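You operate a simulated robot arm through the tools that you are given. There is no shell and no other tool.

Carry out the task below with a simulated robot arm. There is one attempt and no reset: what you move stays moved.

## Task
Sort the three boards on the bench top by the moisture meter.
Fine: test each first; under 12 % to the green mark, else to the red; meter switched off again on its holder.

Only the result counts: the job must be done as asked and must still hold three seconds after the hand-in. Knocking over, shifting, dropping, spilling or breaking anything else fails it.

## Robot
A 7-joint arm with a two-finger parallel gripper, fixed in place. Base frame: the origin is at the foot of the arm, x ahead of it, y to its left, z up; the work surface is at about z = 880. Units: mm, rad, N and s.
Its first joint turns from -2.304 to 2.304 rad. Payload 3.91 kg.
The TCP is the grasp point between the finger pads, 30 mm short of the fingertips. In the tool frame z runs along the fingers and y along their closing line. The gripper opens to 110 mm. The fingers are 20 mm wide and 10 mm thick; the gripper's body (48 by 112 mm) begins 55 mm behind the TCP.
Orientation is that of the tool frame in the base frame, as [roll, pitch, yaw] about the fixed x, y, z axes, in that order (R = Rz(yaw) Ry(pitch) Rx(roll)). With the fingers straight down and closing along the base's y, the tool's x points along the base's -x, its y along +y and its z along -z.

## Interface
- The arm moves only by the tool jog_arm. Its argument "plan" is text: rows parted by semicolons, each of 7 numbers parted by spaces: the shift along the tool's x, y, z in mm, then the turn, a rotation vector about the tool's x, y, z in rad, then the opening in per cent of the stroke, from 0 (shut) to 100 (fully open). In form: x y z wx wy wz jaw; .... A call has 1 to 20 rows; each row shifts and turns the commanded pose from where the row before left it, along the tool's axes as they then stand. Each row takes 0.2 s and may step no farther than 50 mm and 0.15 rad from the row before; otherwise, or with a gripper value out of range, the whole call is refused. A pose out of reach is approached as far as the arm can. The call stops where the force on the tool passes 40 N (or 10 N more than at its start, if that is more) or the arm is blocked; 0.2 s more then pass. Each finger travels about 108 mm/s and halts on what it meets, pressing with about 29 N; the grip force reading is that of the motor and also rises with nothing between the fingers. The clock runs only during rows and for 0.2 s after the last one: add rows that do not move to give the fingers time. The reply holds the time, the measured pose of the TCP, the force on the tool along the base axes, the opening and the grip force, in the units named above and with some noise, with the torque about the TCP (base axes, N m) and any sound that the robot's microphone picked up.
- Cameras (640 x 400 px; columns grow to the right, rows downward): "scene" is fixed at [227.4, -491.1, 1608.6]; the picture's right is [0.81, -0.58, 0.00], its down [-0.28, -0.39, -0.88] and it looks along [0.51, 0.71, -0.48] (base axes); focal length 343 px, centre (320, 200). "wrist" rides on the gripper at [72, 17, -103] in the tool frame; the picture's right is [-0.23, 0.97, 0.00], its down [-0.76, -0.18, -0.62] and it looks along [-0.61, -0.14, 0.78] (tool axes); focal length 222 px, centre (320, 200). There is no depth. A picture from a camera that has moved, and an enlarged one, comes with that camera's place and axes in the base frame and with its lens. The place of the scene camera against the robot may be out by one fixed shift of up to 18 mm in any direction.
- get_image(camera): a new picture of that camera. The clock stands still meanwhile.
- close_up(camera, box): a new picture of the part [left, top, right, bottom] of that camera's present view, enlarged. The clock stands still meanwhile.
- close_job(): hands the job in; it is judged then, once.

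Places have to be worked out from the pictures, the camera data and where the tool is seen. Open the gripper and draw the arm clear of the work before you hand the job in, unless the task says otherwise.

The tools are called by a JSON object that holds its "fn" and its "kwargs". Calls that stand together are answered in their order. jog_arm: Moves the arm, as the interface text tells. Its arguments: {"type":"object","properties":{"plan":{"type":"string"}},"required":["plan"]} The other tools are called the same way: get_image (camera) takes a picture; close_up (camera, box) takes an enlarged picture of a part of a camera's view; close_job () hands the job in.

At the start:

```text
time_s: 0.0
eef_pos: [718.7, 138.5, 1256.8]
orientation: [-3.141, 0.0, -3.141]
contact_force: [-0.4, 0.4, 0.6]
moment: [-0.01, 0.02, 0.0]
opening: 110.0
gripper_force: 0.0
```

scene: 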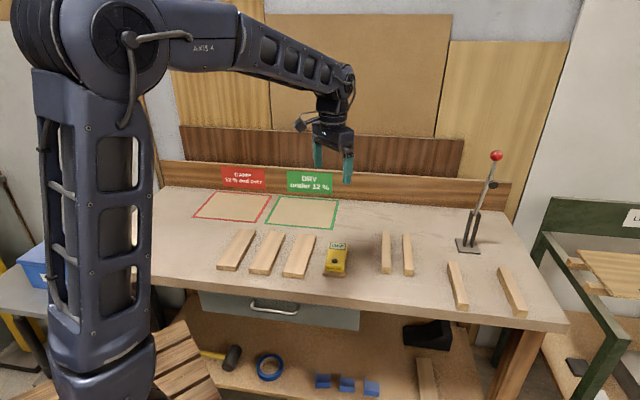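
wrist: 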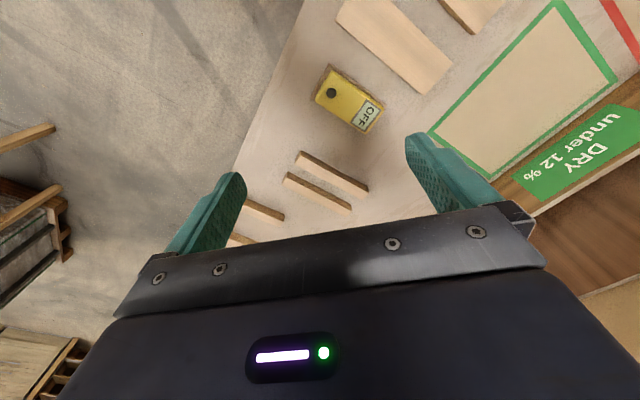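

I'll start by looking closely at the bench: the boards, meter, marks and the other items.

{"fn": "close_up", "kwargs": {"camera": "scene", "box": [180, 160, 380, 285]}}

{"fn": "close_up", "kwargs": {"camera": "scene", "box": [360, 140, 560, 325]}}

{"fn": "close_up", "kwargs": {"camera": "scene", "box": [305, 225, 365, 285]}}

{"fn": "close_up", "kwargs": {"camera": "wrist", "box": [280, 40, 420, 150]}}

```text
3.20 times, centred on (280, 222) of scene
camera zoom: at [227.4, -491.1, 1608.6], right [0.81, -0.58, 0.0], down [-0.28, -0.39, -0.88], along [0.51, 0.71, -0.48], focal length 1098 px, centre (448, 128)
```

zoom: 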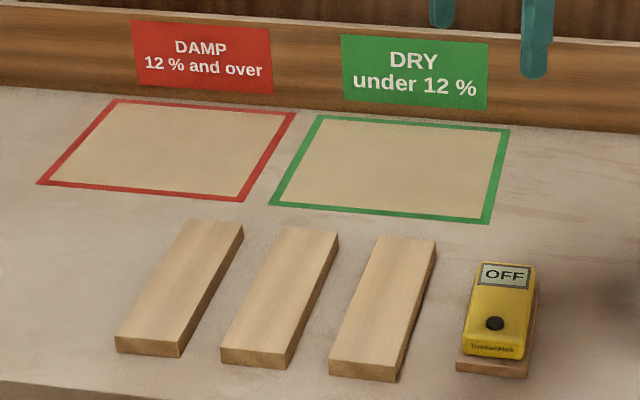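

```text
2.16 times, centred on (460, 232) of scene
camera zoom: at [227.4, -491.1, 1608.6], right [0.81, -0.58, 0.0], down [-0.28, -0.39, -0.88], along [0.51, 0.71, -0.48], focal length 742 px, centre (17, 130)
```

zoom: 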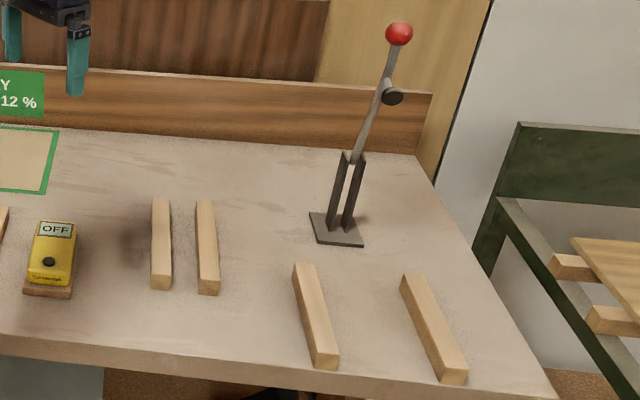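

```text
6.67 times, centred on (335, 255) of scene
camera zoom: at [227.4, -491.1, 1608.6], right [0.81, -0.58, 0.0], down [-0.28, -0.39, -0.88], along [0.51, 0.71, -0.48], focal length 2287 px, centre (220, -167)
```

zoom: 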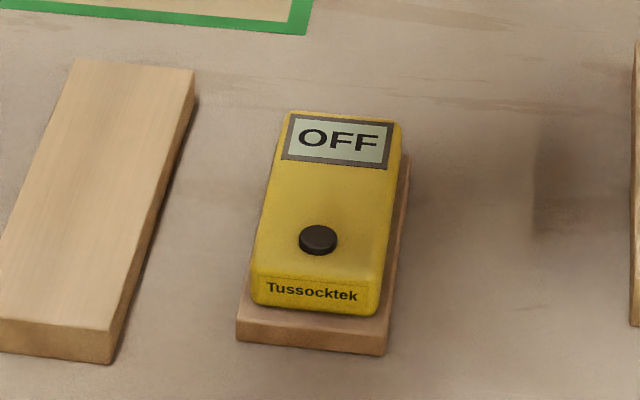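

```text
3.64 times, centred on (350, 95) of wrist
camera zoom: at [643.9, 156.1, 1359.5], right [0.23, 0.97, 0.0], down [0.76, -0.18, 0.62], along [0.61, -0.14, -0.78], focal length 808 px, centre (211, 582)
```

zoom: 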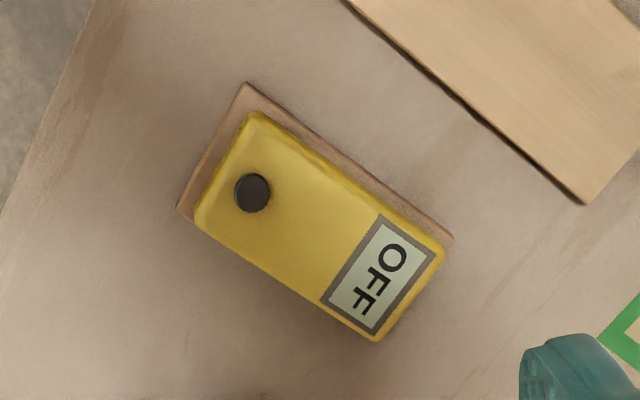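

The meter shows OFF and sits on a wooden holder at roughly (770, 188). The bench runs diagonally to the base frame, about 47°. I'll rotate the tool about 0.82 rad to line it up with the bench and lower the wrist camera to look at the meter.

{"fn": "jog_arm", "kwargs": {"plan": "0 0 0 0 0 -0.137 100;0 0 0 0 0 -0.137 100;0 0 0 0 0 -0.137 100;0 0 0 0 0 -0.137 100;0 0 0 0 0 -0.137 100;0 0 0 0 0 -0.137 100;11 5 41 0 0 0 100;11 5 41 0 0 0 100;11 5 41 0 0 0 100;11 5 41 0 0 0 100;11 5 41 0 0 0 100;0 0 0 0 0 0 100"}}

{"fn": "get_image", "kwargs": {"camera": "wrist"}}

{"fn": "get_image", "kwargs": {"camera": "scene"}}

```text
time_s: 2.6
eef_pos: [660.2, 111.8, 1050.9]
orientation: [-3.141, -0.001, -2.319]
contact_force: [0.0, 0.3, 1.3]
moment: [-0.01, 0.01, -0.02]
opening: 110.2
gripper_force: 0.1
```

```text
taken
camera wrist: at [598.4, 71.5, 1154.1], right [-0.56, 0.83, 0.0], down [0.65, 0.44, 0.62], along [0.52, 0.35, -0.78], focal length 222 px, centre (320, 200)
```

wrist: 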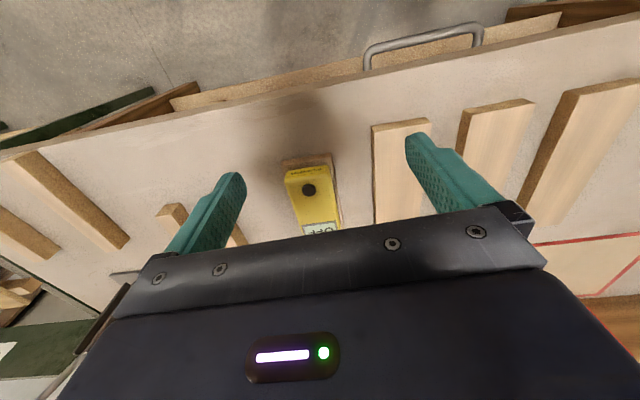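

```text
taken
```

scene: 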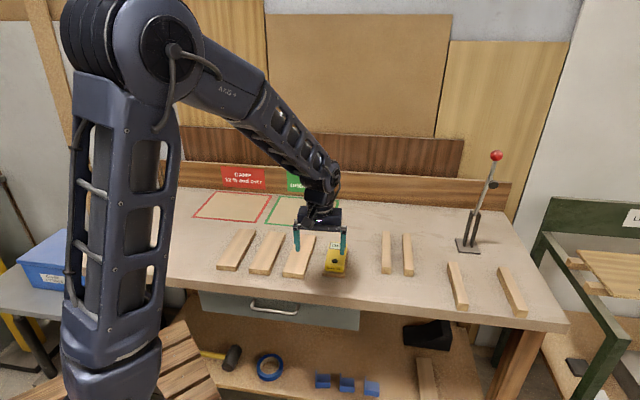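

The view confirms the bench lies at about 45° to the base (front edge about 529 mm out). I'll zoom in on the meter and the boards from here.

{"fn": "close_up", "kwargs": {"camera": "wrist", "box": [265, 140, 365, 240]}}

{"fn": "close_up", "kwargs": {"camera": "wrist", "box": [340, 60, 640, 250]}}

{"fn": "close_up", "kwargs": {"camera": "scene", "box": [280, 210, 360, 290]}}

```text
4.00 times, centred on (315, 190) of wrist
camera zoom: at [598.4, 71.5, 1154.1], right [-0.56, 0.83, 0.0], down [0.65, 0.44, 0.62], along [0.52, 0.35, -0.78], focal length 888 px, centre (340, 240)
```

zoom: 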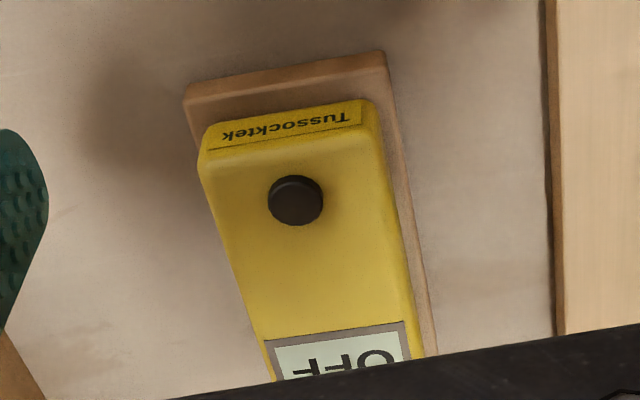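

```text
2.11 times, centred on (490, 155) of wrist
camera zoom: at [598.4, 71.5, 1154.1], right [-0.56, 0.83, 0.0], down [0.65, 0.44, 0.62], along [0.52, 0.35, -0.78], focal length 468 px, centre (-38, 295)
```

zoom: 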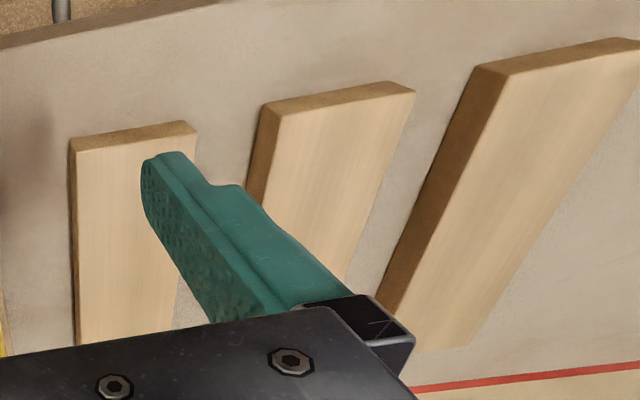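

```text
5.00 times, centred on (320, 250) of scene
camera zoom: at [227.4, -491.1, 1608.6], right [0.81, -0.58, 0.0], down [-0.28, -0.39, -0.88], along [0.51, 0.71, -0.48], focal length 1715 px, centre (320, -50)
```

zoom: 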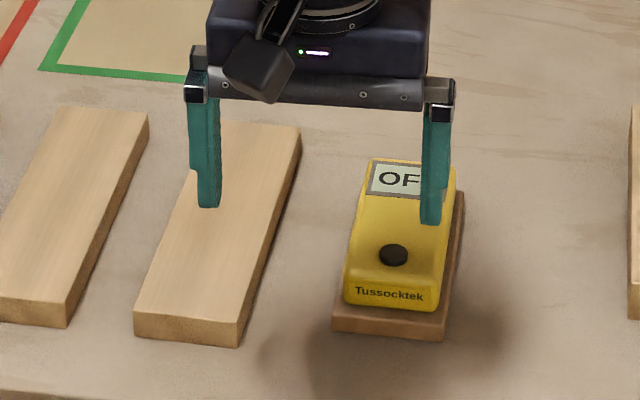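

The fingertip check shows the scene camera sits about 16–18 mm lower than stated. I'll move the tool right above the meter's button so I can triangulate it with the wrist camera.

{"fn": "jog_arm", "kwargs": {"plan": "-31 -12 0 0 0 0 100;-31 -12 0 0 0 0 100;-31 -12 0 0 0 0 100;0 0 0 0 0 0 100"}}

{"fn": "close_up", "kwargs": {"camera": "wrist", "box": [220, 50, 420, 175]}}

{"fn": "get_image", "kwargs": {"camera": "wrist"}}

```text
time_s: 3.6
eef_pos: [752.5, 157.2, 1051.7]
orientation: [-3.14, -0.001, -2.321]
contact_force: [-0.8, 0.1, -1.1]
moment: [-0.02, -0.01, 0.0]
opening: 110.1
gripper_force: 0.1
```

```text
3.20 times, centred on (320, 112) of wrist
camera zoom: at [689.7, 116.5, 1155.2], right [-0.56, 0.83, 0.0], down [0.65, 0.44, 0.62], along [0.52, 0.35, -0.78], focal length 711 px, centre (320, 480)
```

zoom: 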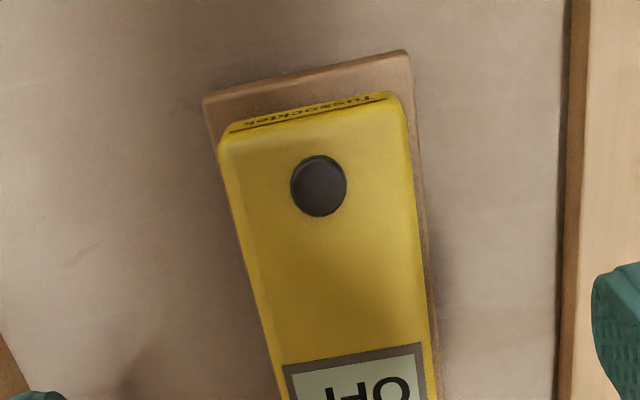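

```text
taken
camera wrist: at [689.7, 116.5, 1155.2], right [-0.56, 0.83, 0.0], down [0.65, 0.44, 0.62], along [0.52, 0.35, -0.78], focal length 222 px, centre (320, 200)
```

wrist: 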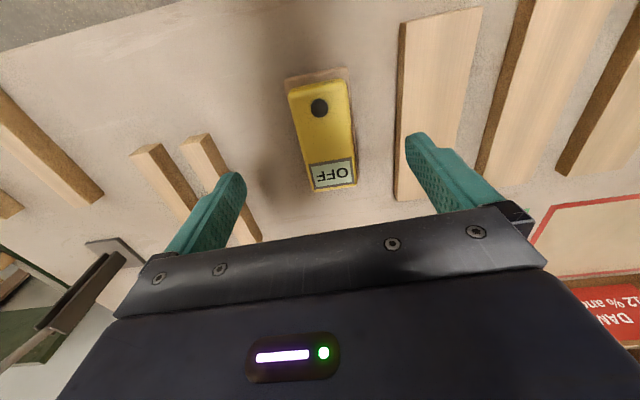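

Triangulating puts the button top at about (745.5, 153.7, 922), and the meter's axis runs along the bench normal. I'll align the yaw to 45°, centre over the button, close the fingers and come down to about 13 mm above it.

{"fn": "jog_arm", "kwargs": {"plan": "0 0 0 0 0 0.036 0;7.4 2.5 0 0 0 0 0;0 0 0 0 0 0 0;0 0 0 0 0 0 0;0 0 43 0 0 0 0;0 0 40 0 0 0 0;0 0 0 0 0 0 0"}}

{"fn": "get_image", "kwargs": {"camera": "wrist"}}

{"fn": "close_up", "kwargs": {"camera": "scene", "box": [300, 215, 370, 285]}}

```text
time_s: 5.2
eef_pos: [745.3, 154.6, 967.4]
orientation: [3.141, 0.0, -2.356]
contact_force: [0.2, 0.7, 0.6]
moment: [-0.01, -0.01, 0.02]
opening: 0.0
gripper_force: 28.9
```

```text
taken
camera wrist: at [681.1, 116.9, 1071.4], right [-0.53, 0.85, 0.0], down [0.66, 0.41, 0.62], along [0.53, 0.33, -0.78], focal length 222 px, centre (320, 200)
```

wrist: 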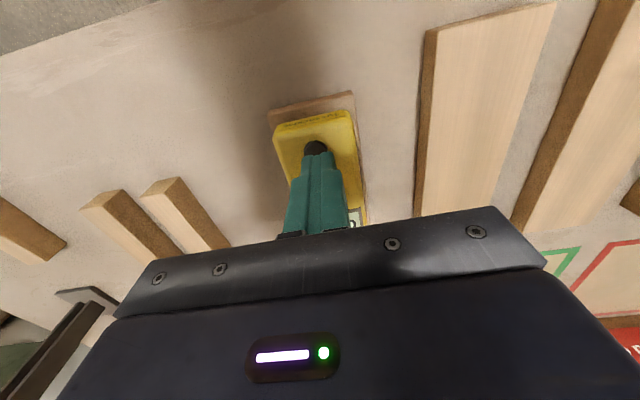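

```text
5.71 times, centred on (335, 250) of scene
camera zoom: at [227.4, -491.1, 1608.6], right [0.81, -0.58, 0.0], down [-0.28, -0.39, -0.88], along [0.51, 0.71, -0.48], focal length 1960 px, centre (234, -86)
```

zoom: 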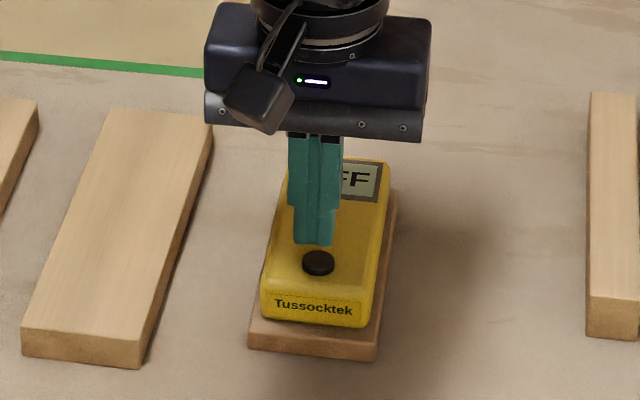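

{"fn": "close_up", "kwargs": {"camera": "wrist", "box": [260, 85, 380, 235]}}

```text
2.67 times, centred on (320, 160) of wrist
camera zoom: at [681.1, 116.9, 1071.4], right [-0.53, 0.85, 0.0], down [0.66, 0.41, 0.62], along [0.53, 0.33, -0.78], focal length 592 px, centre (320, 307)
```

zoom: 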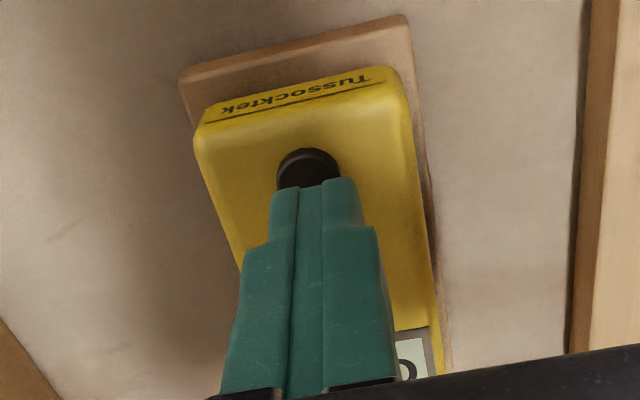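

The button is seen at about (744.8, 152.5), within 2 mm of the tool. I'll nudge over it and press down slowly, watching the force.

{"fn": "jog_arm", "kwargs": {"plan": "1.8 -1.1 0 0 0 0 0;0 0 9 0 0 0 0;0 0 2 0 0 0 0;0 0 1.5 0 0 0 0;0 0 1.5 0 0 0 0;0 0 1 0 0 0 0;0 0 1 0 0 0 0"}}

{"fn": "close_up", "kwargs": {"camera": "scene", "box": [300, 215, 370, 285]}}

```text
time_s: 6.8
eef_pos: [743.4, 152.8, 952.7]
orientation: [-3.14, 0.001, -2.355]
contact_force: [-3.5, 3.8, 10.4]
moment: [0.08, 0.06, 0.01]
opening: 0.1
gripper_force: 29.1
heard: click
```

```text
5.71 times, centred on (335, 250) of scene
camera zoom: at [227.4, -491.1, 1608.6], right [0.81, -0.58, 0.0], down [-0.28, -0.39, -0.88], along [0.51, 0.71, -0.48], focal length 1960 px, centre (234, -86)
```

zoom: 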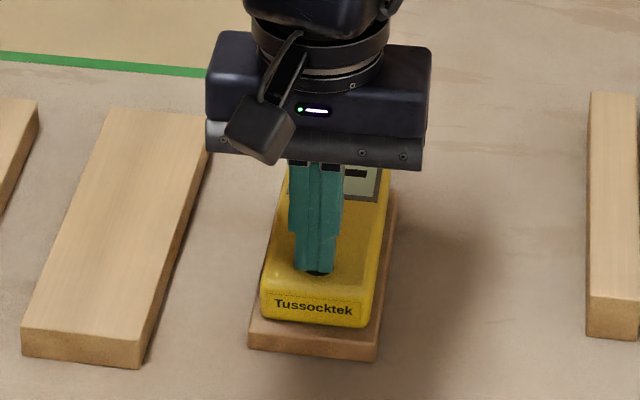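

I heard a click at about 10 N and the display has changed. I'll lift straight up and read it.

{"fn": "jog_arm", "kwargs": {"plan": "0 0 -15 0 0 0 0;0 0 -45 0 0 0 0;0 0 -45 0 0 0 0;0 0 0 0 0 0 0"}}

{"fn": "close_up", "kwargs": {"camera": "scene", "box": [300, 215, 370, 285]}}

{"fn": "get_image", "kwargs": {"camera": "wrist"}}

```text
time_s: 7.8
eef_pos: [745.5, 154.2, 1057.8]
orientation: [-3.14, 0.0, -2.357]
contact_force: [0.0, -1.4, 0.3]
moment: [-0.01, 0.0, -0.04]
opening: 0.2
gripper_force: 28.7
```

```text
5.71 times, centred on (335, 250) of scene
camera zoom: at [227.4, -491.1, 1608.6], right [0.81, -0.58, 0.0], down [-0.28, -0.39, -0.88], along [0.51, 0.71, -0.48], focal length 1960 px, centre (234, -86)
```

zoom: 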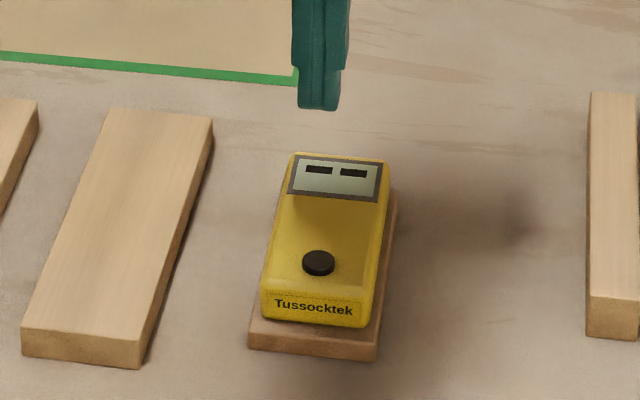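

```text
taken
camera wrist: at [680.8, 115.3, 1159.9], right [-0.53, 0.85, 0.0], down [0.66, 0.41, 0.62], along [0.53, 0.33, -0.78], focal length 222 px, centre (320, 200)
```

wrist: 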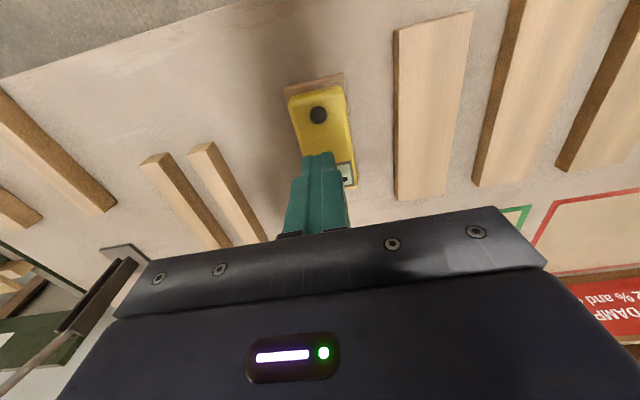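

The meter is on (showing dashes). Next I'll grip it across its width: body centre is around n=679, e=419 → (776, 184), top at about 918 and holder top at about 890. I'll move above it with the jaws at 80% and check before descending.

{"fn": "jog_arm", "kwargs": {"plan": "-43 -0.6 0 0 0 0 80;0 0 0 0 0 0 80;0 0 40 0 0 0 80;0 0 30 0 0 0 80;0 0 0 0 0 0 80"}}

{"fn": "get_image", "kwargs": {"camera": "wrist"}}

{"fn": "close_up", "kwargs": {"camera": "scene", "box": [290, 205, 370, 285]}}

```text
time_s: 9.0
eef_pos: [775.1, 183.8, 986.1]
orientation: [3.14, 0.001, -2.356]
contact_force: [-0.4, 0.0, 0.2]
moment: [-0.01, 0.0, 0.0]
opening: 87.9
gripper_force: 0.1
```

```text
taken
camera wrist: at [711.3, 145.4, 1088.7], right [-0.53, 0.85, 0.0], down [0.66, 0.41, 0.62], along [0.53, 0.33, -0.78], focal length 222 px, centre (320, 200)
```

wrist: 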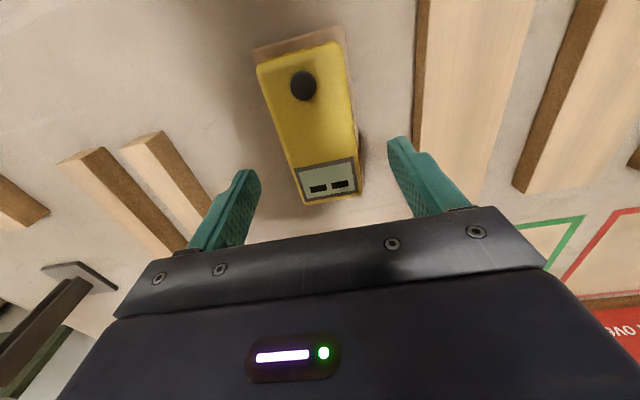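

```text
5.00 times, centred on (330, 245) of scene
camera zoom: at [227.4, -491.1, 1608.6], right [0.81, -0.58, 0.0], down [-0.28, -0.39, -0.88], along [0.51, 0.71, -0.48], focal length 1715 px, centre (270, -25)
```

zoom: 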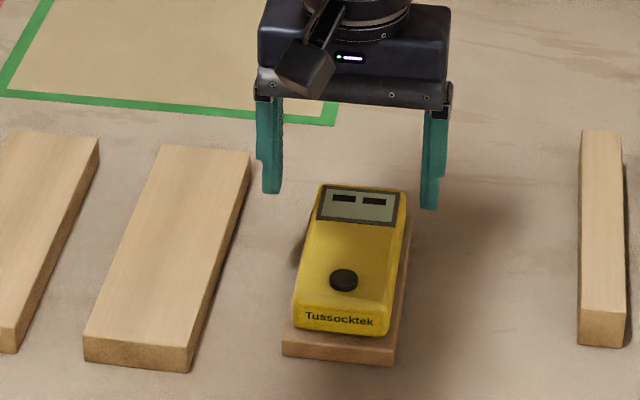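

The meter's top outline comes out at n 619–738, e 390–447, centred at (776, 184) and lined up with the tool to within 1°. I'll go down 60 mm (fingertips about 896) and close.

{"fn": "jog_arm", "kwargs": {"plan": "0 0 35 0 0 0 80;0 0 20 0 0 0 80;0 0 5 0 0 0 80;0 0 0 0 0 0 80;0 0 0 0 0 0 30;0 0 0 0 0 0 30;0 0 0 0 0 0 30"}}

{"fn": "close_up", "kwargs": {"camera": "scene", "box": [290, 205, 370, 285]}}

{"fn": "get_image", "kwargs": {"camera": "wrist"}}

```text
time_s: 10.6
eef_pos: [775.7, 183.3, 925.8]
orientation: [-3.141, 0.001, -2.356]
contact_force: [1.6, 0.8, 2.2]
moment: [-0.16, 0.13, 0.08]
opening: 59.9
gripper_force: 28.7
```

```text
5.00 times, centred on (330, 245) of scene
camera zoom: at [227.4, -491.1, 1608.6], right [0.81, -0.58, 0.0], down [-0.28, -0.39, -0.88], along [0.51, 0.71, -0.48], focal length 1715 px, centre (270, -25)
```

zoom: 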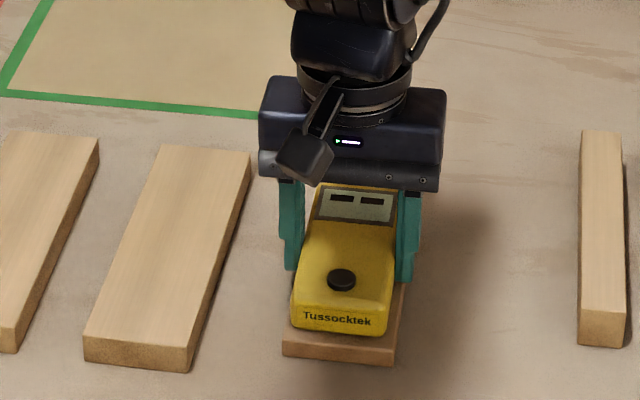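

```text
taken
camera wrist: at [711.5, 145.1, 1029.5], right [-0.53, 0.85, 0.0], down [0.66, 0.41, 0.62], along [0.53, 0.33, -0.78], focal length 222 px, centre (320, 200)
```

wrist: 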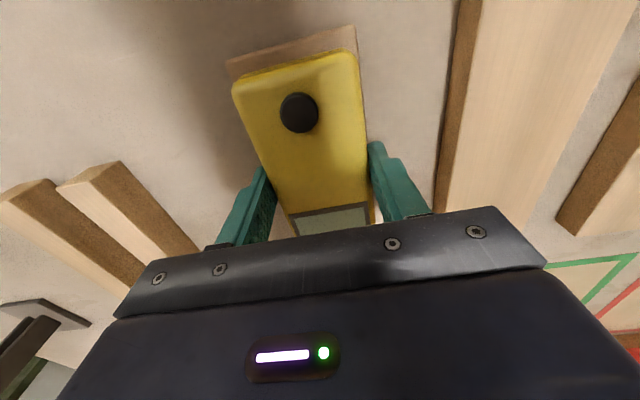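

Gripped at 59.9 mm, and the display stays visible under the gripper. I'll lift it 60 mm and check the grip holds.

{"fn": "jog_arm", "kwargs": {"plan": "0 0 -5 0 0 0 30;0 0 -15 0 0 0 30;0 0 -40 0 0 0 30;0 0 0 0 0 0 30"}}

{"fn": "close_up", "kwargs": {"camera": "scene", "box": [290, 205, 370, 285]}}

{"fn": "get_image", "kwargs": {"camera": "wrist"}}

```text
time_s: 11.6
eef_pos: [775.8, 184.1, 986.6]
orientation: [-3.141, 0.001, -2.356]
contact_force: [0.3, -0.1, -1.9]
moment: [0.02, 0.0, 0.01]
opening: 59.7
gripper_force: 29.2
```

```text
5.00 times, centred on (330, 245) of scene
camera zoom: at [227.4, -491.1, 1608.6], right [0.81, -0.58, 0.0], down [-0.28, -0.39, -0.88], along [0.51, 0.71, -0.48], focal length 1715 px, centre (270, -25)
```

zoom: 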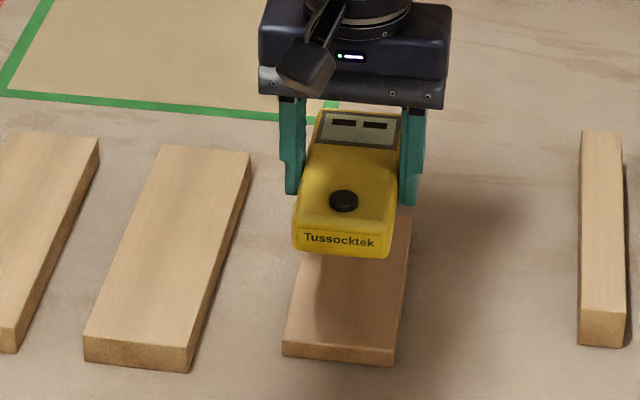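

```text
taken
camera wrist: at [711.6, 145.0, 1089.7], right [-0.53, 0.85, 0.0], down [0.66, 0.41, 0.62], along [0.53, 0.33, -0.78], focal length 222 px, centre (320, 200)
```

wrist: 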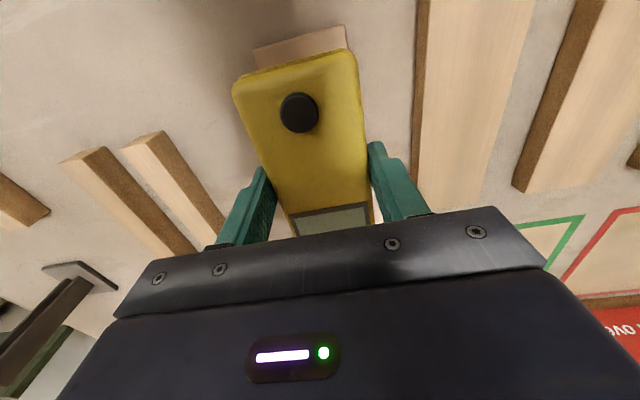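

The meter is held securely. The nearest board (C) works out at n 586–793, e 265–331 (about 65 × 205 mm), centred at (699, 277). I'll carry the meter over it at this height and look.

{"fn": "jog_arm", "kwargs": {"plan": "-4 40 0 0 0 0 30;-4 40 0 0 0 0 30;-3 40 0 0 0 0 30;0 0 0 0 0 0 30"}}

{"fn": "get_image", "kwargs": {"camera": "wrist"}}

{"fn": "get_image", "kwargs": {"camera": "scene"}}

{"fn": "close_up", "kwargs": {"camera": "scene", "box": [210, 205, 350, 285]}}

```text
time_s: 12.6
eef_pos: [698.7, 276.0, 988.1]
orientation: [3.141, -0.001, -2.358]
contact_force: [-0.4, -0.2, -1.2]
moment: [-0.02, -0.01, 0.0]
opening: 59.7
gripper_force: 29.0
```

```text
taken
camera wrist: at [634.6, 237.6, 1090.8], right [-0.53, 0.85, 0.0], down [0.66, 0.41, 0.62], along [0.53, 0.33, -0.78], focal length 222 px, centre (320, 200)
```

wrist: 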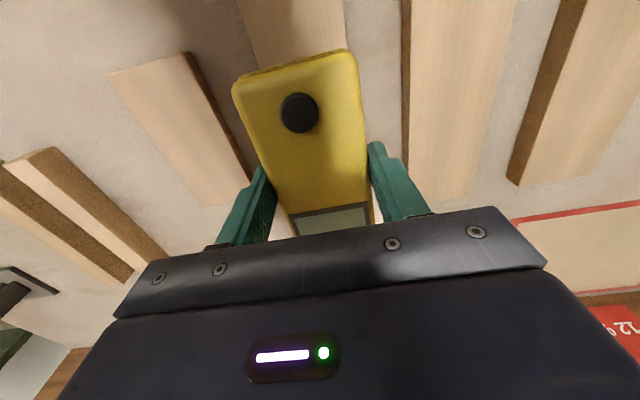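

```text
taken
```

scene: 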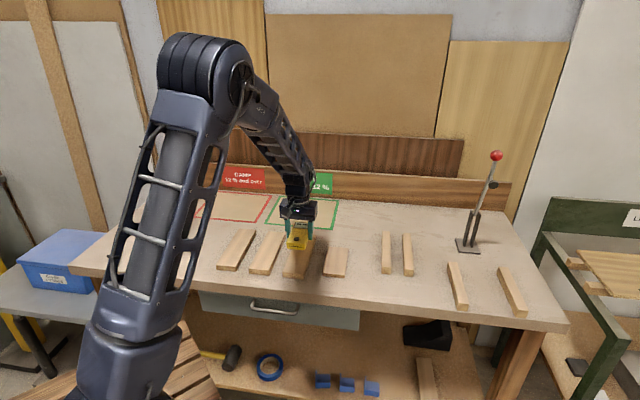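

```text
4.57 times, centred on (280, 245) of scene
camera zoom: at [227.4, -491.1, 1608.6], right [0.81, -0.58, 0.0], down [-0.28, -0.39, -0.88], along [0.51, 0.71, -0.48], focal length 1568 px, centre (503, -6)
```

zoom: 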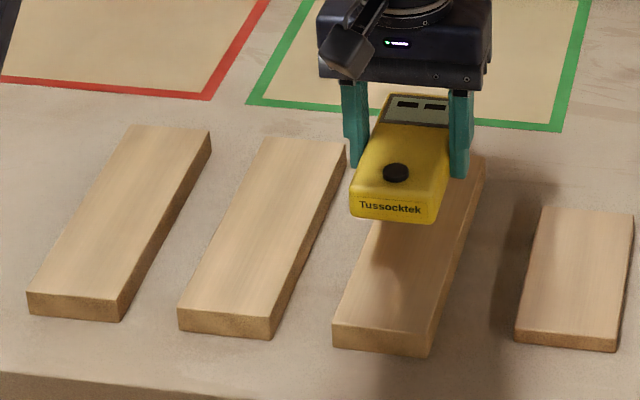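

The meter is centred over board C. I'll lower it to just above the expected contact height, then creep down.

{"fn": "jog_arm", "kwargs": {"plan": "0 0 30 0 0 0 30;0 0 12 0 0 0 30;0 0 3 0 0 0 30;0 0 2 0 0 0 30;0 0 1 0 0 0 30;0 0 0 0 0 0 30"}}

{"fn": "close_up", "kwargs": {"camera": "scene", "box": [250, 205, 350, 285]}}

```text
time_s: 14.0
eef_pos: [698.6, 277.5, 939.0]
orientation: [-3.141, 0.0, -2.355]
contact_force: [0.1, 0.0, -2.1]
moment: [0.01, 0.02, 0.0]
opening: 59.7
gripper_force: 28.7
```

```text
5.00 times, centred on (300, 245) of scene
camera zoom: at [227.4, -491.1, 1608.6], right [0.81, -0.58, 0.0], down [-0.28, -0.39, -0.88], along [0.51, 0.71, -0.48], focal length 1715 px, centre (420, -25)
```

zoom: 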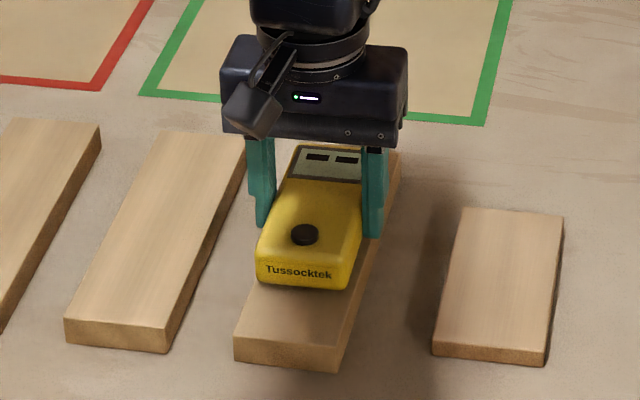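

No contact yet at 939. I'll creep down 1 mm at a time until the force shows contact.

{"fn": "jog_arm", "kwargs": {"plan": "0 0 1 0 0 0 30;0 0 1 0 0 0 30;0 0 1 0 0 0 30;0 0 0 0 0 0 30"}}

{"fn": "close_up", "kwargs": {"camera": "scene", "box": [250, 205, 350, 285]}}

```text
time_s: 15.0
eef_pos: [698.3, 276.0, 936.6]
orientation: [3.141, 0.0, -2.355]
contact_force: [0.0, 0.5, -0.7]
moment: [-0.06, 0.01, 0.01]
opening: 59.9
gripper_force: 29.2
```

```text
5.00 times, centred on (300, 245) of scene
camera zoom: at [227.4, -491.1, 1608.6], right [0.81, -0.58, 0.0], down [-0.28, -0.39, -0.88], along [0.51, 0.71, -0.48], focal length 1715 px, centre (420, -25)
```

zoom: 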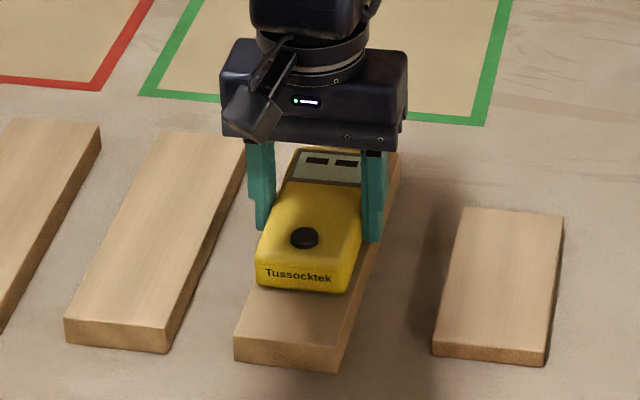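

{"fn": "jog_arm", "kwargs": {"plan": "0 0 0.7 0 0 0 30;0 0 0.7 0 0 0 30;0 0 0 0 0 0 30"}}

{"fn": "close_up", "kwargs": {"camera": "scene", "box": [250, 205, 350, 285]}}

```text
time_s: 15.8
eef_pos: [697.3, 276.2, 934.9]
orientation: [3.141, -0.002, -2.356]
contact_force: [0.9, 0.3, -1.3]
moment: [0.01, 0.01, -0.03]
opening: 59.7
gripper_force: 29.1
```

```text
5.00 times, centred on (300, 245) of scene
camera zoom: at [227.4, -491.1, 1608.6], right [0.81, -0.58, 0.0], down [-0.28, -0.39, -0.88], along [0.51, 0.71, -0.48], focal length 1715 px, centre (420, -25)
```

zoom: 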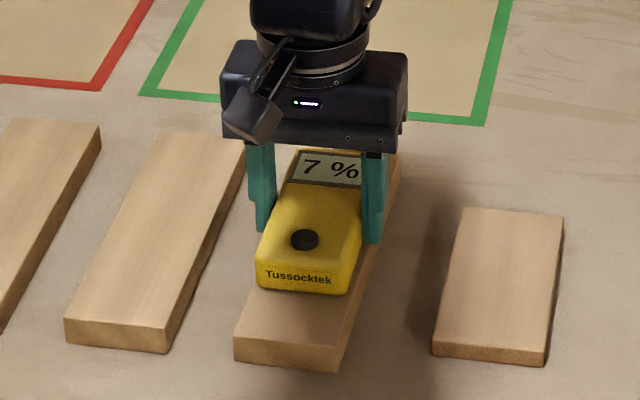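

The display now shows "7 %" or possibly a wider number, so I need to be sure no digit is hidden. I'll hold a moment and zoom in more.

{"fn": "jog_arm", "kwargs": {"plan": "0 0 0 0 0 0 30;0 0 0 0 0 0 30;0 0 0 0 0 0 30"}}

{"fn": "close_up", "kwargs": {"camera": "scene", "box": [300, 225, 335, 260]}}

{"fn": "close_up", "kwargs": {"camera": "scene", "box": [295, 228, 330, 250]}}

{"fn": "get_image", "kwargs": {"camera": "wrist"}}

```text
time_s: 16.6
eef_pos: [697.2, 275.1, 935.2]
orientation: [3.142, 0.0, -2.356]
contact_force: [0.2, 0.0, -1.7]
moment: [0.0, 0.0, -0.01]
opening: 59.6
gripper_force: 28.4
```

```text
11.43 times, centred on (318, 242) of scene
camera zoom: at [227.4, -491.1, 1608.6], right [0.81, -0.58, 0.0], down [-0.28, -0.39, -0.88], along [0.51, 0.71, -0.48], focal length 3920 px, centre (349, -286)
```

zoom: 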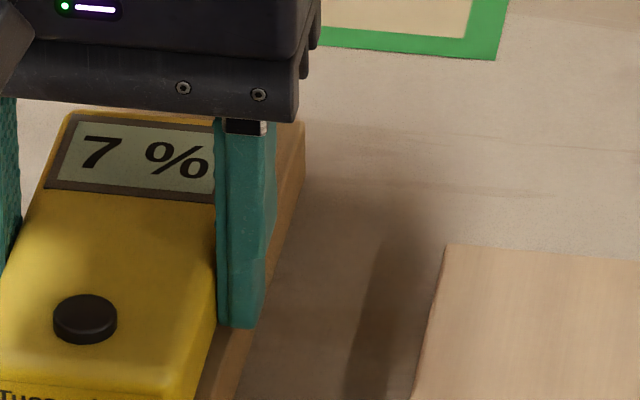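

```text
16.00 times, centred on (312, 239) of scene
camera zoom: at [227.4, -491.1, 1608.6], right [0.81, -0.58, 0.0], down [-0.28, -0.39, -0.88], along [0.51, 0.71, -0.48], focal length 5489 px, centre (440, -424)
```

zoom: 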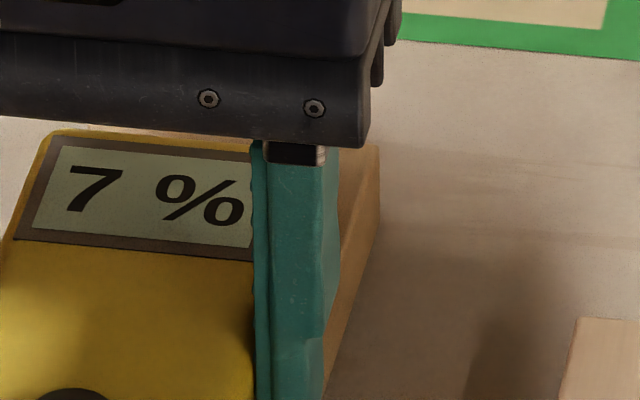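

```text
taken
camera wrist: at [633.6, 237.0, 1038.1], right [-0.53, 0.85, 0.0], down [0.66, 0.41, 0.62], along [0.53, 0.33, -0.78], focal length 222 px, centre (320, 200)
```

wrist: 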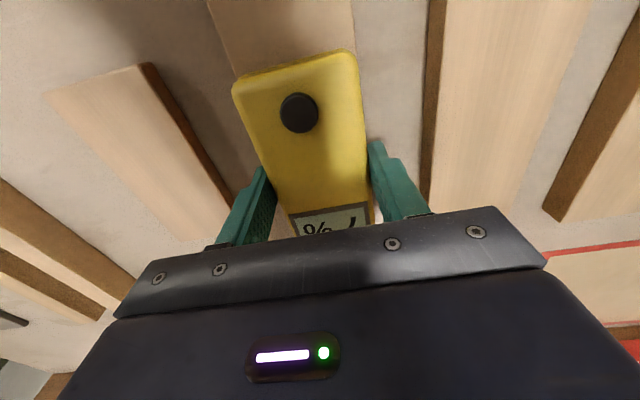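

The full left edge of the display is visible and it reads "7 %". I'll hold 2 s more to confirm the reading is stable.

{"fn": "jog_arm", "kwargs": {"plan": "0 0 0 0 0 0 30;0 0 0 0 0 0 30;0 0 0 0 0 0 30;0 0 0 0 0 0 30;0 0 0 0 0 0 30;0 0 0 0 0 0 30;0 0 0 0 0 0 30;0 0 0 0 0 0 30;0 0 0 0 0 0 30;0 0 0 0 0 0 30"}}

{"fn": "close_up", "kwargs": {"camera": "scene", "box": [285, 225, 330, 260]}}

```text
time_s: 18.8
eef_pos: [698.1, 275.7, 935.3]
orientation: [-3.142, 0.001, -2.356]
contact_force: [-0.5, 1.3, -2.0]
moment: [0.0, 0.0, -0.04]
opening: 59.7
gripper_force: 29.1
```

```text
11.43 times, centred on (308, 242) of scene
camera zoom: at [227.4, -491.1, 1608.6], right [0.81, -0.58, 0.0], down [-0.28, -0.39, -0.88], along [0.51, 0.71, -0.48], focal length 3920 px, centre (463, -286)
```

zoom: 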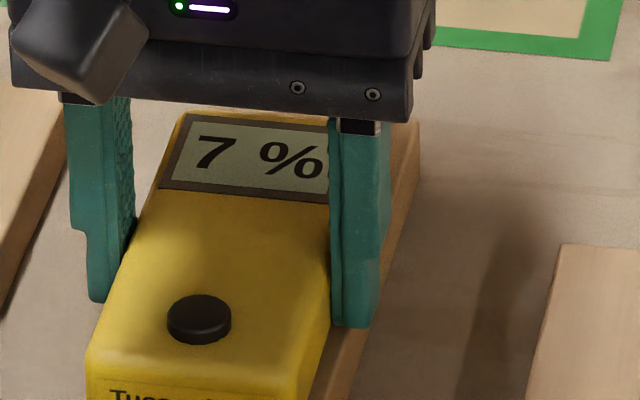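

Stable at 7 %, so board C is dry. I'll lift and carry the meter over board B, estimated about 107 mm to the left (e≈190).

{"fn": "jog_arm", "kwargs": {"plan": "0 0 -10 0 0 0 30;0 0 -40 0 0 0 30;0 36 0 0 0 0 30;0 36 0 0 0 0 30;0 35 0 0 0 0 30;0 0 0 0 0 0 30"}}

{"fn": "get_image", "kwargs": {"camera": "wrist"}}

{"fn": "close_up", "kwargs": {"camera": "scene", "box": [210, 205, 350, 285]}}

```text
time_s: 20.2
eef_pos: [622.7, 350.2, 984.7]
orientation: [-3.141, -0.001, -2.357]
contact_force: [0.6, 0.5, -2.6]
moment: [0.02, -0.02, -0.01]
opening: 59.8
gripper_force: 29.1
```

```text
taken
camera wrist: at [557.8, 312.9, 1088.6], right [-0.53, 0.85, 0.0], down [0.66, 0.41, 0.62], along [0.53, 0.33, -0.78], focal length 222 px, centre (320, 200)
```

wrist: 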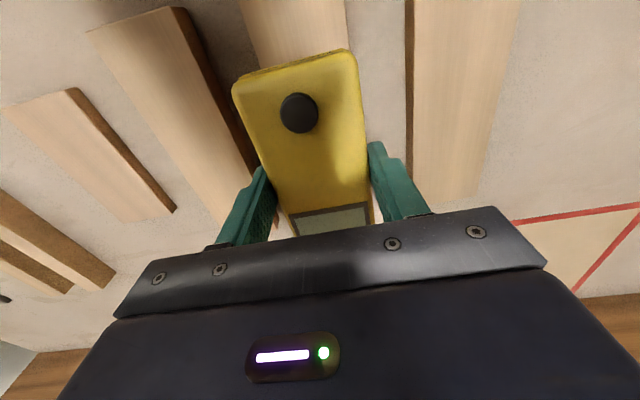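

```text
4.57 times, centred on (280, 245) of scene
camera zoom: at [227.4, -491.1, 1608.6], right [0.81, -0.58, 0.0], down [-0.28, -0.39, -0.88], along [0.51, 0.71, -0.48], focal length 1568 px, centre (503, -6)
```

zoom: 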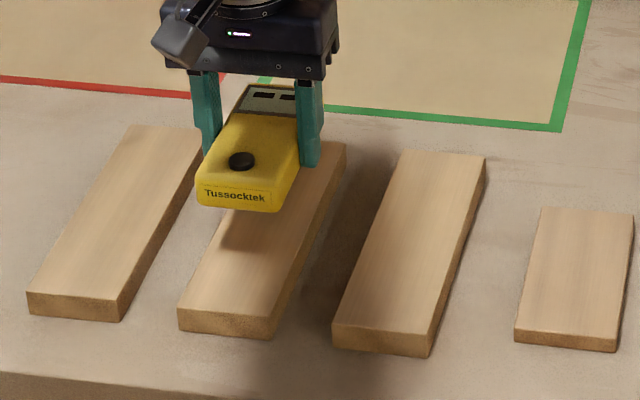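

The board sits under the meter the same way as before, and the display is back to dashes. I'll lower onto board B.

{"fn": "jog_arm", "kwargs": {"plan": "0 0 30 0 0 0 30;0 0 14 0 0 0 30;0 0 3 0 0 0 30;0 0 1 0 0 0 30;0 0 1 0 0 0 30;0 0 0.7 0 0 0 30;0 0 0 0 0 0 30;0 0 0 0 0 0 30"}}

{"fn": "close_up", "kwargs": {"camera": "scene", "box": [240, 220, 300, 260]}}

```text
time_s: 22.0
eef_pos: [622.9, 350.8, 934.0]
orientation: [3.141, 0.0, -2.358]
contact_force: [-0.8, 1.2, -2.2]
moment: [0.01, -0.01, 0.04]
opening: 59.7
gripper_force: 29.5
```

```text
10.00 times, centred on (270, 240) of scene
camera zoom: at [227.4, -491.1, 1608.6], right [0.81, -0.58, 0.0], down [-0.28, -0.39, -0.88], along [0.51, 0.71, -0.48], focal length 3430 px, centre (820, -200)
```

zoom: 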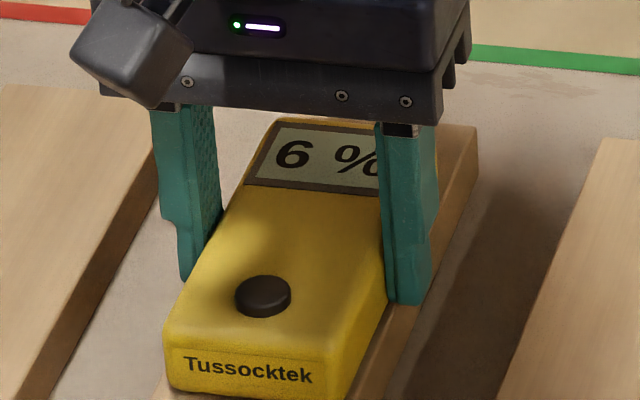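

It reads "6 %". I'll press about 1 mm more to ensure full contact and hold 2 s to check it's stable.

{"fn": "jog_arm", "kwargs": {"plan": "0 0 0.7 0 0 0 30;0 0 0.5 0 0 0 30;0 0 0 0 0 0 30;0 0 0 0 0 0 30;0 0 0 0 0 0 30;0 0 0 0 0 0 30;0 0 0 0 0 0 30;0 0 0 0 0 0 30;0 0 0 0 0 0 30;0 0 0 0 0 0 30"}}

{"fn": "close_up", "kwargs": {"camera": "scene", "box": [240, 220, 300, 260]}}

```text
time_s: 24.2
eef_pos: [620.8, 351.6, 934.3]
orientation: [-3.14, -0.001, -2.356]
contact_force: [0.9, 0.4, 6.1]
moment: [0.02, 0.03, -0.05]
opening: 60.0
gripper_force: 29.3
```

```text
10.00 times, centred on (270, 240) of scene
camera zoom: at [227.4, -491.1, 1608.6], right [0.81, -0.58, 0.0], down [-0.28, -0.39, -0.88], along [0.51, 0.71, -0.48], focal length 3430 px, centre (820, -200)
```

zoom: 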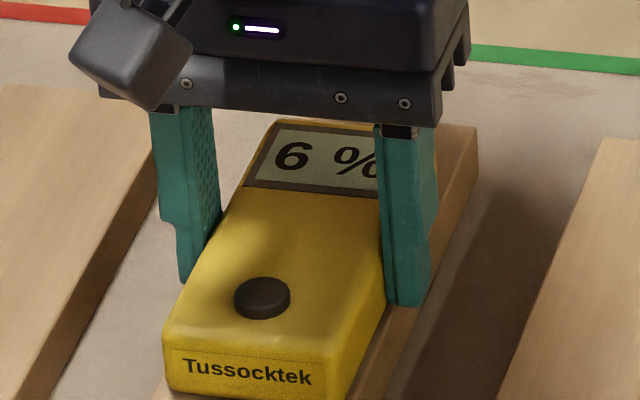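

Firm contact (6 N) still reads 6 %, so board B is dry. Next I'll lift and move 107 mm further left to board A.

{"fn": "jog_arm", "kwargs": {"plan": "0 0 -10 0 0 0 30;0 0 -41 0 0 0 30;0 36 0 0 0 0 30;0 36 0 0 0 0 30;0 35 0 0 0 0 30;0 0 0 0 0 0 30"}}

{"fn": "get_image", "kwargs": {"camera": "wrist"}}

{"fn": "close_up", "kwargs": {"camera": "scene", "box": [200, 205, 340, 285]}}

```text
time_s: 25.6
eef_pos: [545.0, 428.0, 985.7]
orientation: [3.141, -0.001, -2.357]
contact_force: [-0.3, -1.7, -1.6]
moment: [-0.01, 0.03, -0.01]
opening: 59.9
gripper_force: 28.9
```

```text
taken
camera wrist: at [479.9, 390.4, 1089.6], right [-0.53, 0.85, 0.0], down [0.66, 0.41, 0.62], along [0.53, 0.33, -0.78], focal length 222 px, centre (320, 200)
```

wrist: 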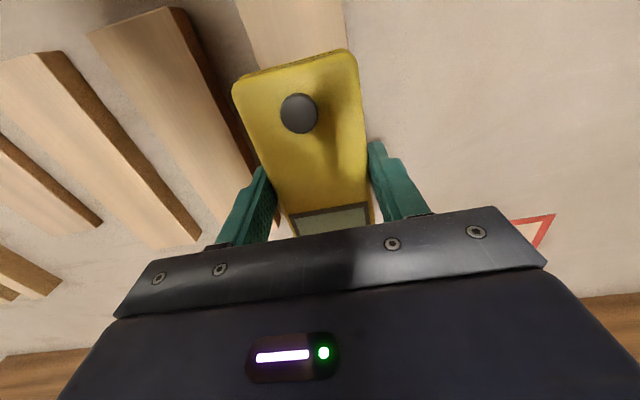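

```text
4.57 times, centred on (270, 245) of scene
camera zoom: at [227.4, -491.1, 1608.6], right [0.81, -0.58, 0.0], down [-0.28, -0.39, -0.88], along [0.51, 0.71, -0.48], focal length 1568 px, centre (549, -6)
```

zoom: 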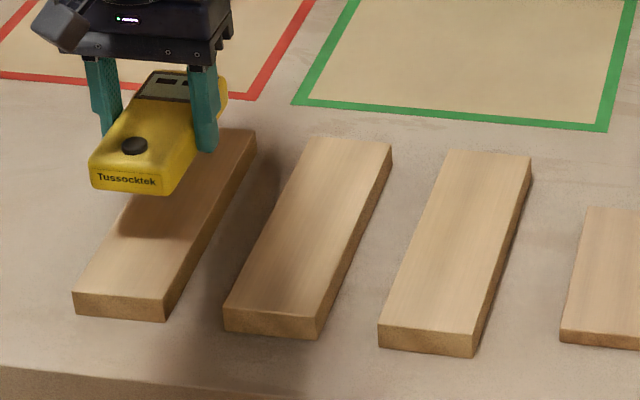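

Board A is centred under the meter. Lowering onto it.

{"fn": "jog_arm", "kwargs": {"plan": "0 0 30 0 0 0 30;0 0 15 0 0 0 30;0 0 3 0 0 0 30;0 0 1 0 0 0 30;0 0 1 0 0 0 30;0 0 0.7 0 0 0 30;0 0 0.7 0 0 0 30;0 0 0 0 0 0 30;0 0 0 0 0 0 30"}}

{"fn": "close_up", "kwargs": {"camera": "scene", "box": [205, 220, 265, 260]}}

```text
time_s: 27.6
eef_pos: [545.9, 426.6, 934.0]
orientation: [-3.141, -0.001, -2.357]
contact_force: [0.6, 2.6, 16.3]
moment: [-0.3, 0.32, 0.03]
opening: 59.6
gripper_force: 29.1
```

```text
10.00 times, centred on (235, 240) of scene
camera zoom: at [227.4, -491.1, 1608.6], right [0.81, -0.58, 0.0], down [-0.28, -0.39, -0.88], along [0.51, 0.71, -0.48], focal length 3430 px, centre (1170, -200)
```

zoom: 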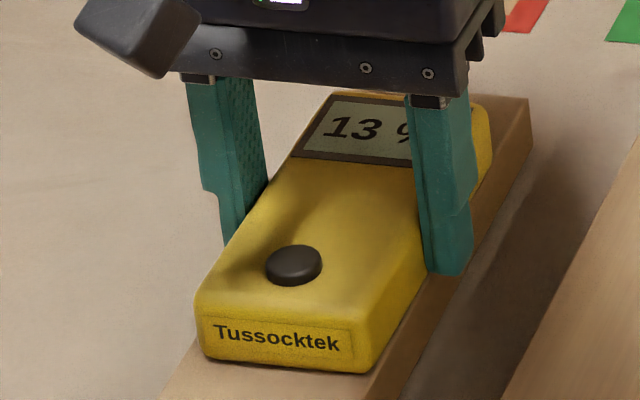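

It reads "13 %" with 16 N of push. I'll ease off by 0.7 mm and hold 2 s to confirm it is stable.

{"fn": "jog_arm", "kwargs": {"plan": "0 0 -0.7 0 0 0 30;0 0 0 0 0 0 30;0 0 0 0 0 0 30;0 0 0 0 0 0 30;0 0 0 0 0 0 30;0 0 0 0 0 0 30;0 0 0 0 0 0 30;0 0 0 0 0 0 30;0 0 0 0 0 0 30"}}

{"fn": "close_up", "kwargs": {"camera": "scene", "box": [220, 222, 260, 248]}}

```text
time_s: 29.6
eef_pos: [545.8, 427.5, 934.2]
orientation: [-3.141, -0.001, -2.356]
contact_force: [2.5, 0.9, 20.4]
moment: [0.15, -0.2, 0.01]
opening: 59.9
gripper_force: 28.9
```

```text
15.38 times, centred on (240, 235) of scene
camera zoom: at [227.4, -491.1, 1608.6], right [0.81, -0.58, 0.0], down [-0.28, -0.39, -0.88], along [0.51, 0.71, -0.48], focal length 5278 px, centre (1551, -338)
```

zoom: 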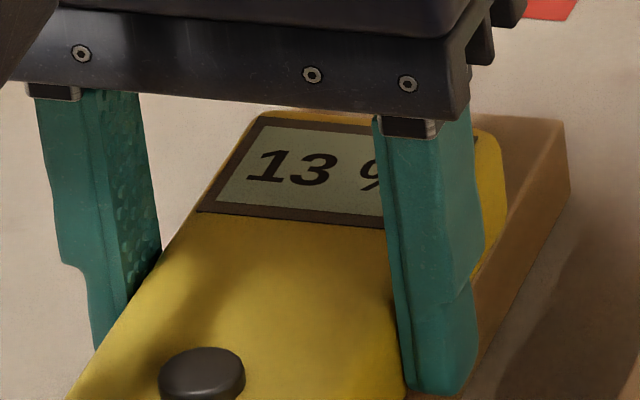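

Stable at 13 %, so board A is damp (red). On the way back I'll recheck board C with firm contact, since that test only barely touched.

{"fn": "jog_arm", "kwargs": {"plan": "0 0 -10 0 0 0 30;0 0 -41 0 0 0 30;0 -43 0 0 0 0 30;0 -43 0 0 0 0 30;0 -43 0 0 0 0 30;0 -43 0 0 0 0 30;0 -42 0 0 0 0 30;0 0 0 0 0 0 30;0 0 30 0 0 0 30;0 0 14 0 0 0 30;0 0 0 0 0 0 30"}}

{"fn": "close_up", "kwargs": {"camera": "scene", "box": [265, 215, 335, 275]}}

{"fn": "get_image", "kwargs": {"camera": "wrist"}}

```text
time_s: 32.0
eef_pos: [697.2, 277.7, 940.4]
orientation: [3.14, 0.002, -2.355]
contact_force: [-0.8, 0.1, -1.8]
moment: [-0.03, 0.01, -0.05]
opening: 59.7
gripper_force: 28.5
```

```text
6.67 times, centred on (300, 245) of scene
camera zoom: at [227.4, -491.1, 1608.6], right [0.81, -0.58, 0.0], down [-0.28, -0.39, -0.88], along [0.51, 0.71, -0.48], focal length 2287 px, centre (453, -100)
```

zoom: 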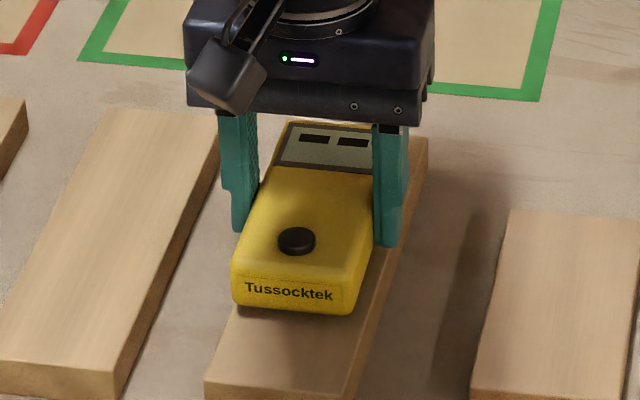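

```text
taken
camera wrist: at [633.3, 238.7, 1043.7], right [-0.53, 0.85, 0.0], down [0.66, 0.41, 0.62], along [0.53, 0.33, -0.78], focal length 222 px, centre (320, 200)
```

wrist: 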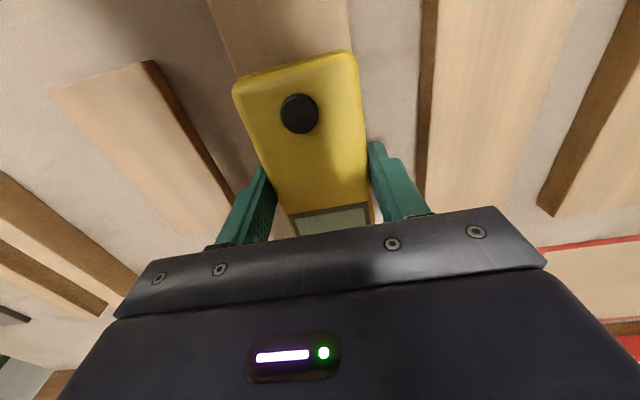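

Back over board C at 940 with dashes showing. I'll creep down to firm contact.

{"fn": "jog_arm", "kwargs": {"plan": "0 0 2 0 0 0 30;0 0 2 0 0 0 30;0 0 1 0 0 0 30;0 0 0.7 0 0 0 30;0 0 0.5 0 0 0 30;0 0 0 0 0 0 30;0 0 0 0 0 0 30;0 0 0 0 0 0 30;0 0 0 0 0 0 30"}}

{"fn": "close_up", "kwargs": {"camera": "scene", "box": [280, 220, 340, 260]}}

```text
time_s: 34.0
eef_pos: [698.4, 276.1, 934.9]
orientation: [-3.14, 0.0, -2.357]
contact_force: [-0.3, 0.3, -1.8]
moment: [-0.04, 0.02, 0.01]
opening: 59.8
gripper_force: 28.9
```

```text
10.00 times, centred on (310, 240) of scene
camera zoom: at [227.4, -491.1, 1608.6], right [0.81, -0.58, 0.0], down [-0.28, -0.39, -0.88], along [0.51, 0.71, -0.48], focal length 3430 px, centre (420, -200)
```

zoom: 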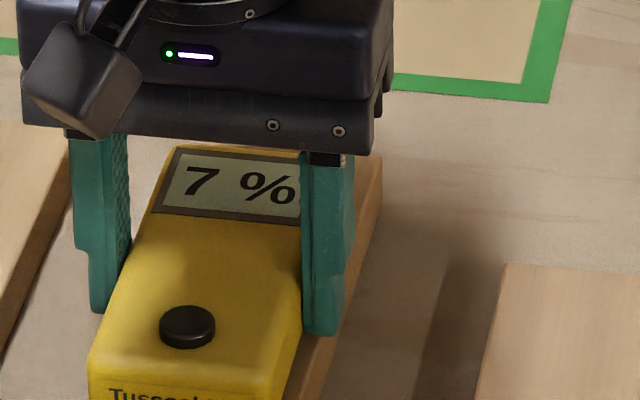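

{"fn": "jog_arm", "kwargs": {"plan": "0 0 0.7 0 0 0 30;0 0 0.5 0 0 0 30;0 0 0 0 0 0 30;0 0 0 0 0 0 30;0 0 0 0 0 0 30;0 0 0 0 0 0 30"}}

{"fn": "close_up", "kwargs": {"camera": "scene", "box": [280, 220, 340, 260]}}

```text
time_s: 35.4
eef_pos: [697.5, 276.6, 933.7]
orientation: [-3.14, 0.0, -2.357]
contact_force: [2.3, -1.0, 4.0]
moment: [0.01, -0.14, -0.02]
opening: 59.9
gripper_force: 28.6
```

```text
10.00 times, centred on (310, 240) of scene
camera zoom: at [227.4, -491.1, 1608.6], right [0.81, -0.58, 0.0], down [-0.28, -0.39, -0.88], along [0.51, 0.71, -0.48], focal length 3430 px, centre (420, -200)
```

zoom: 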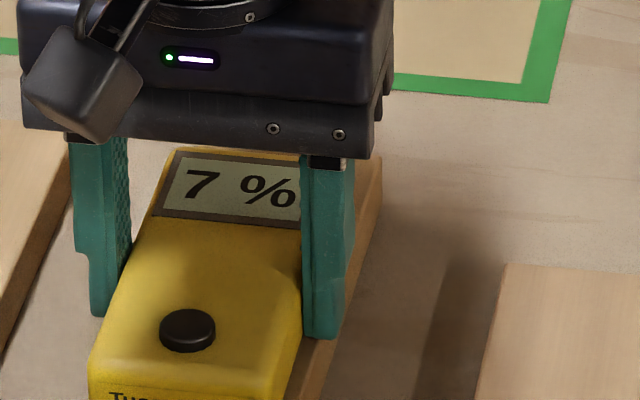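

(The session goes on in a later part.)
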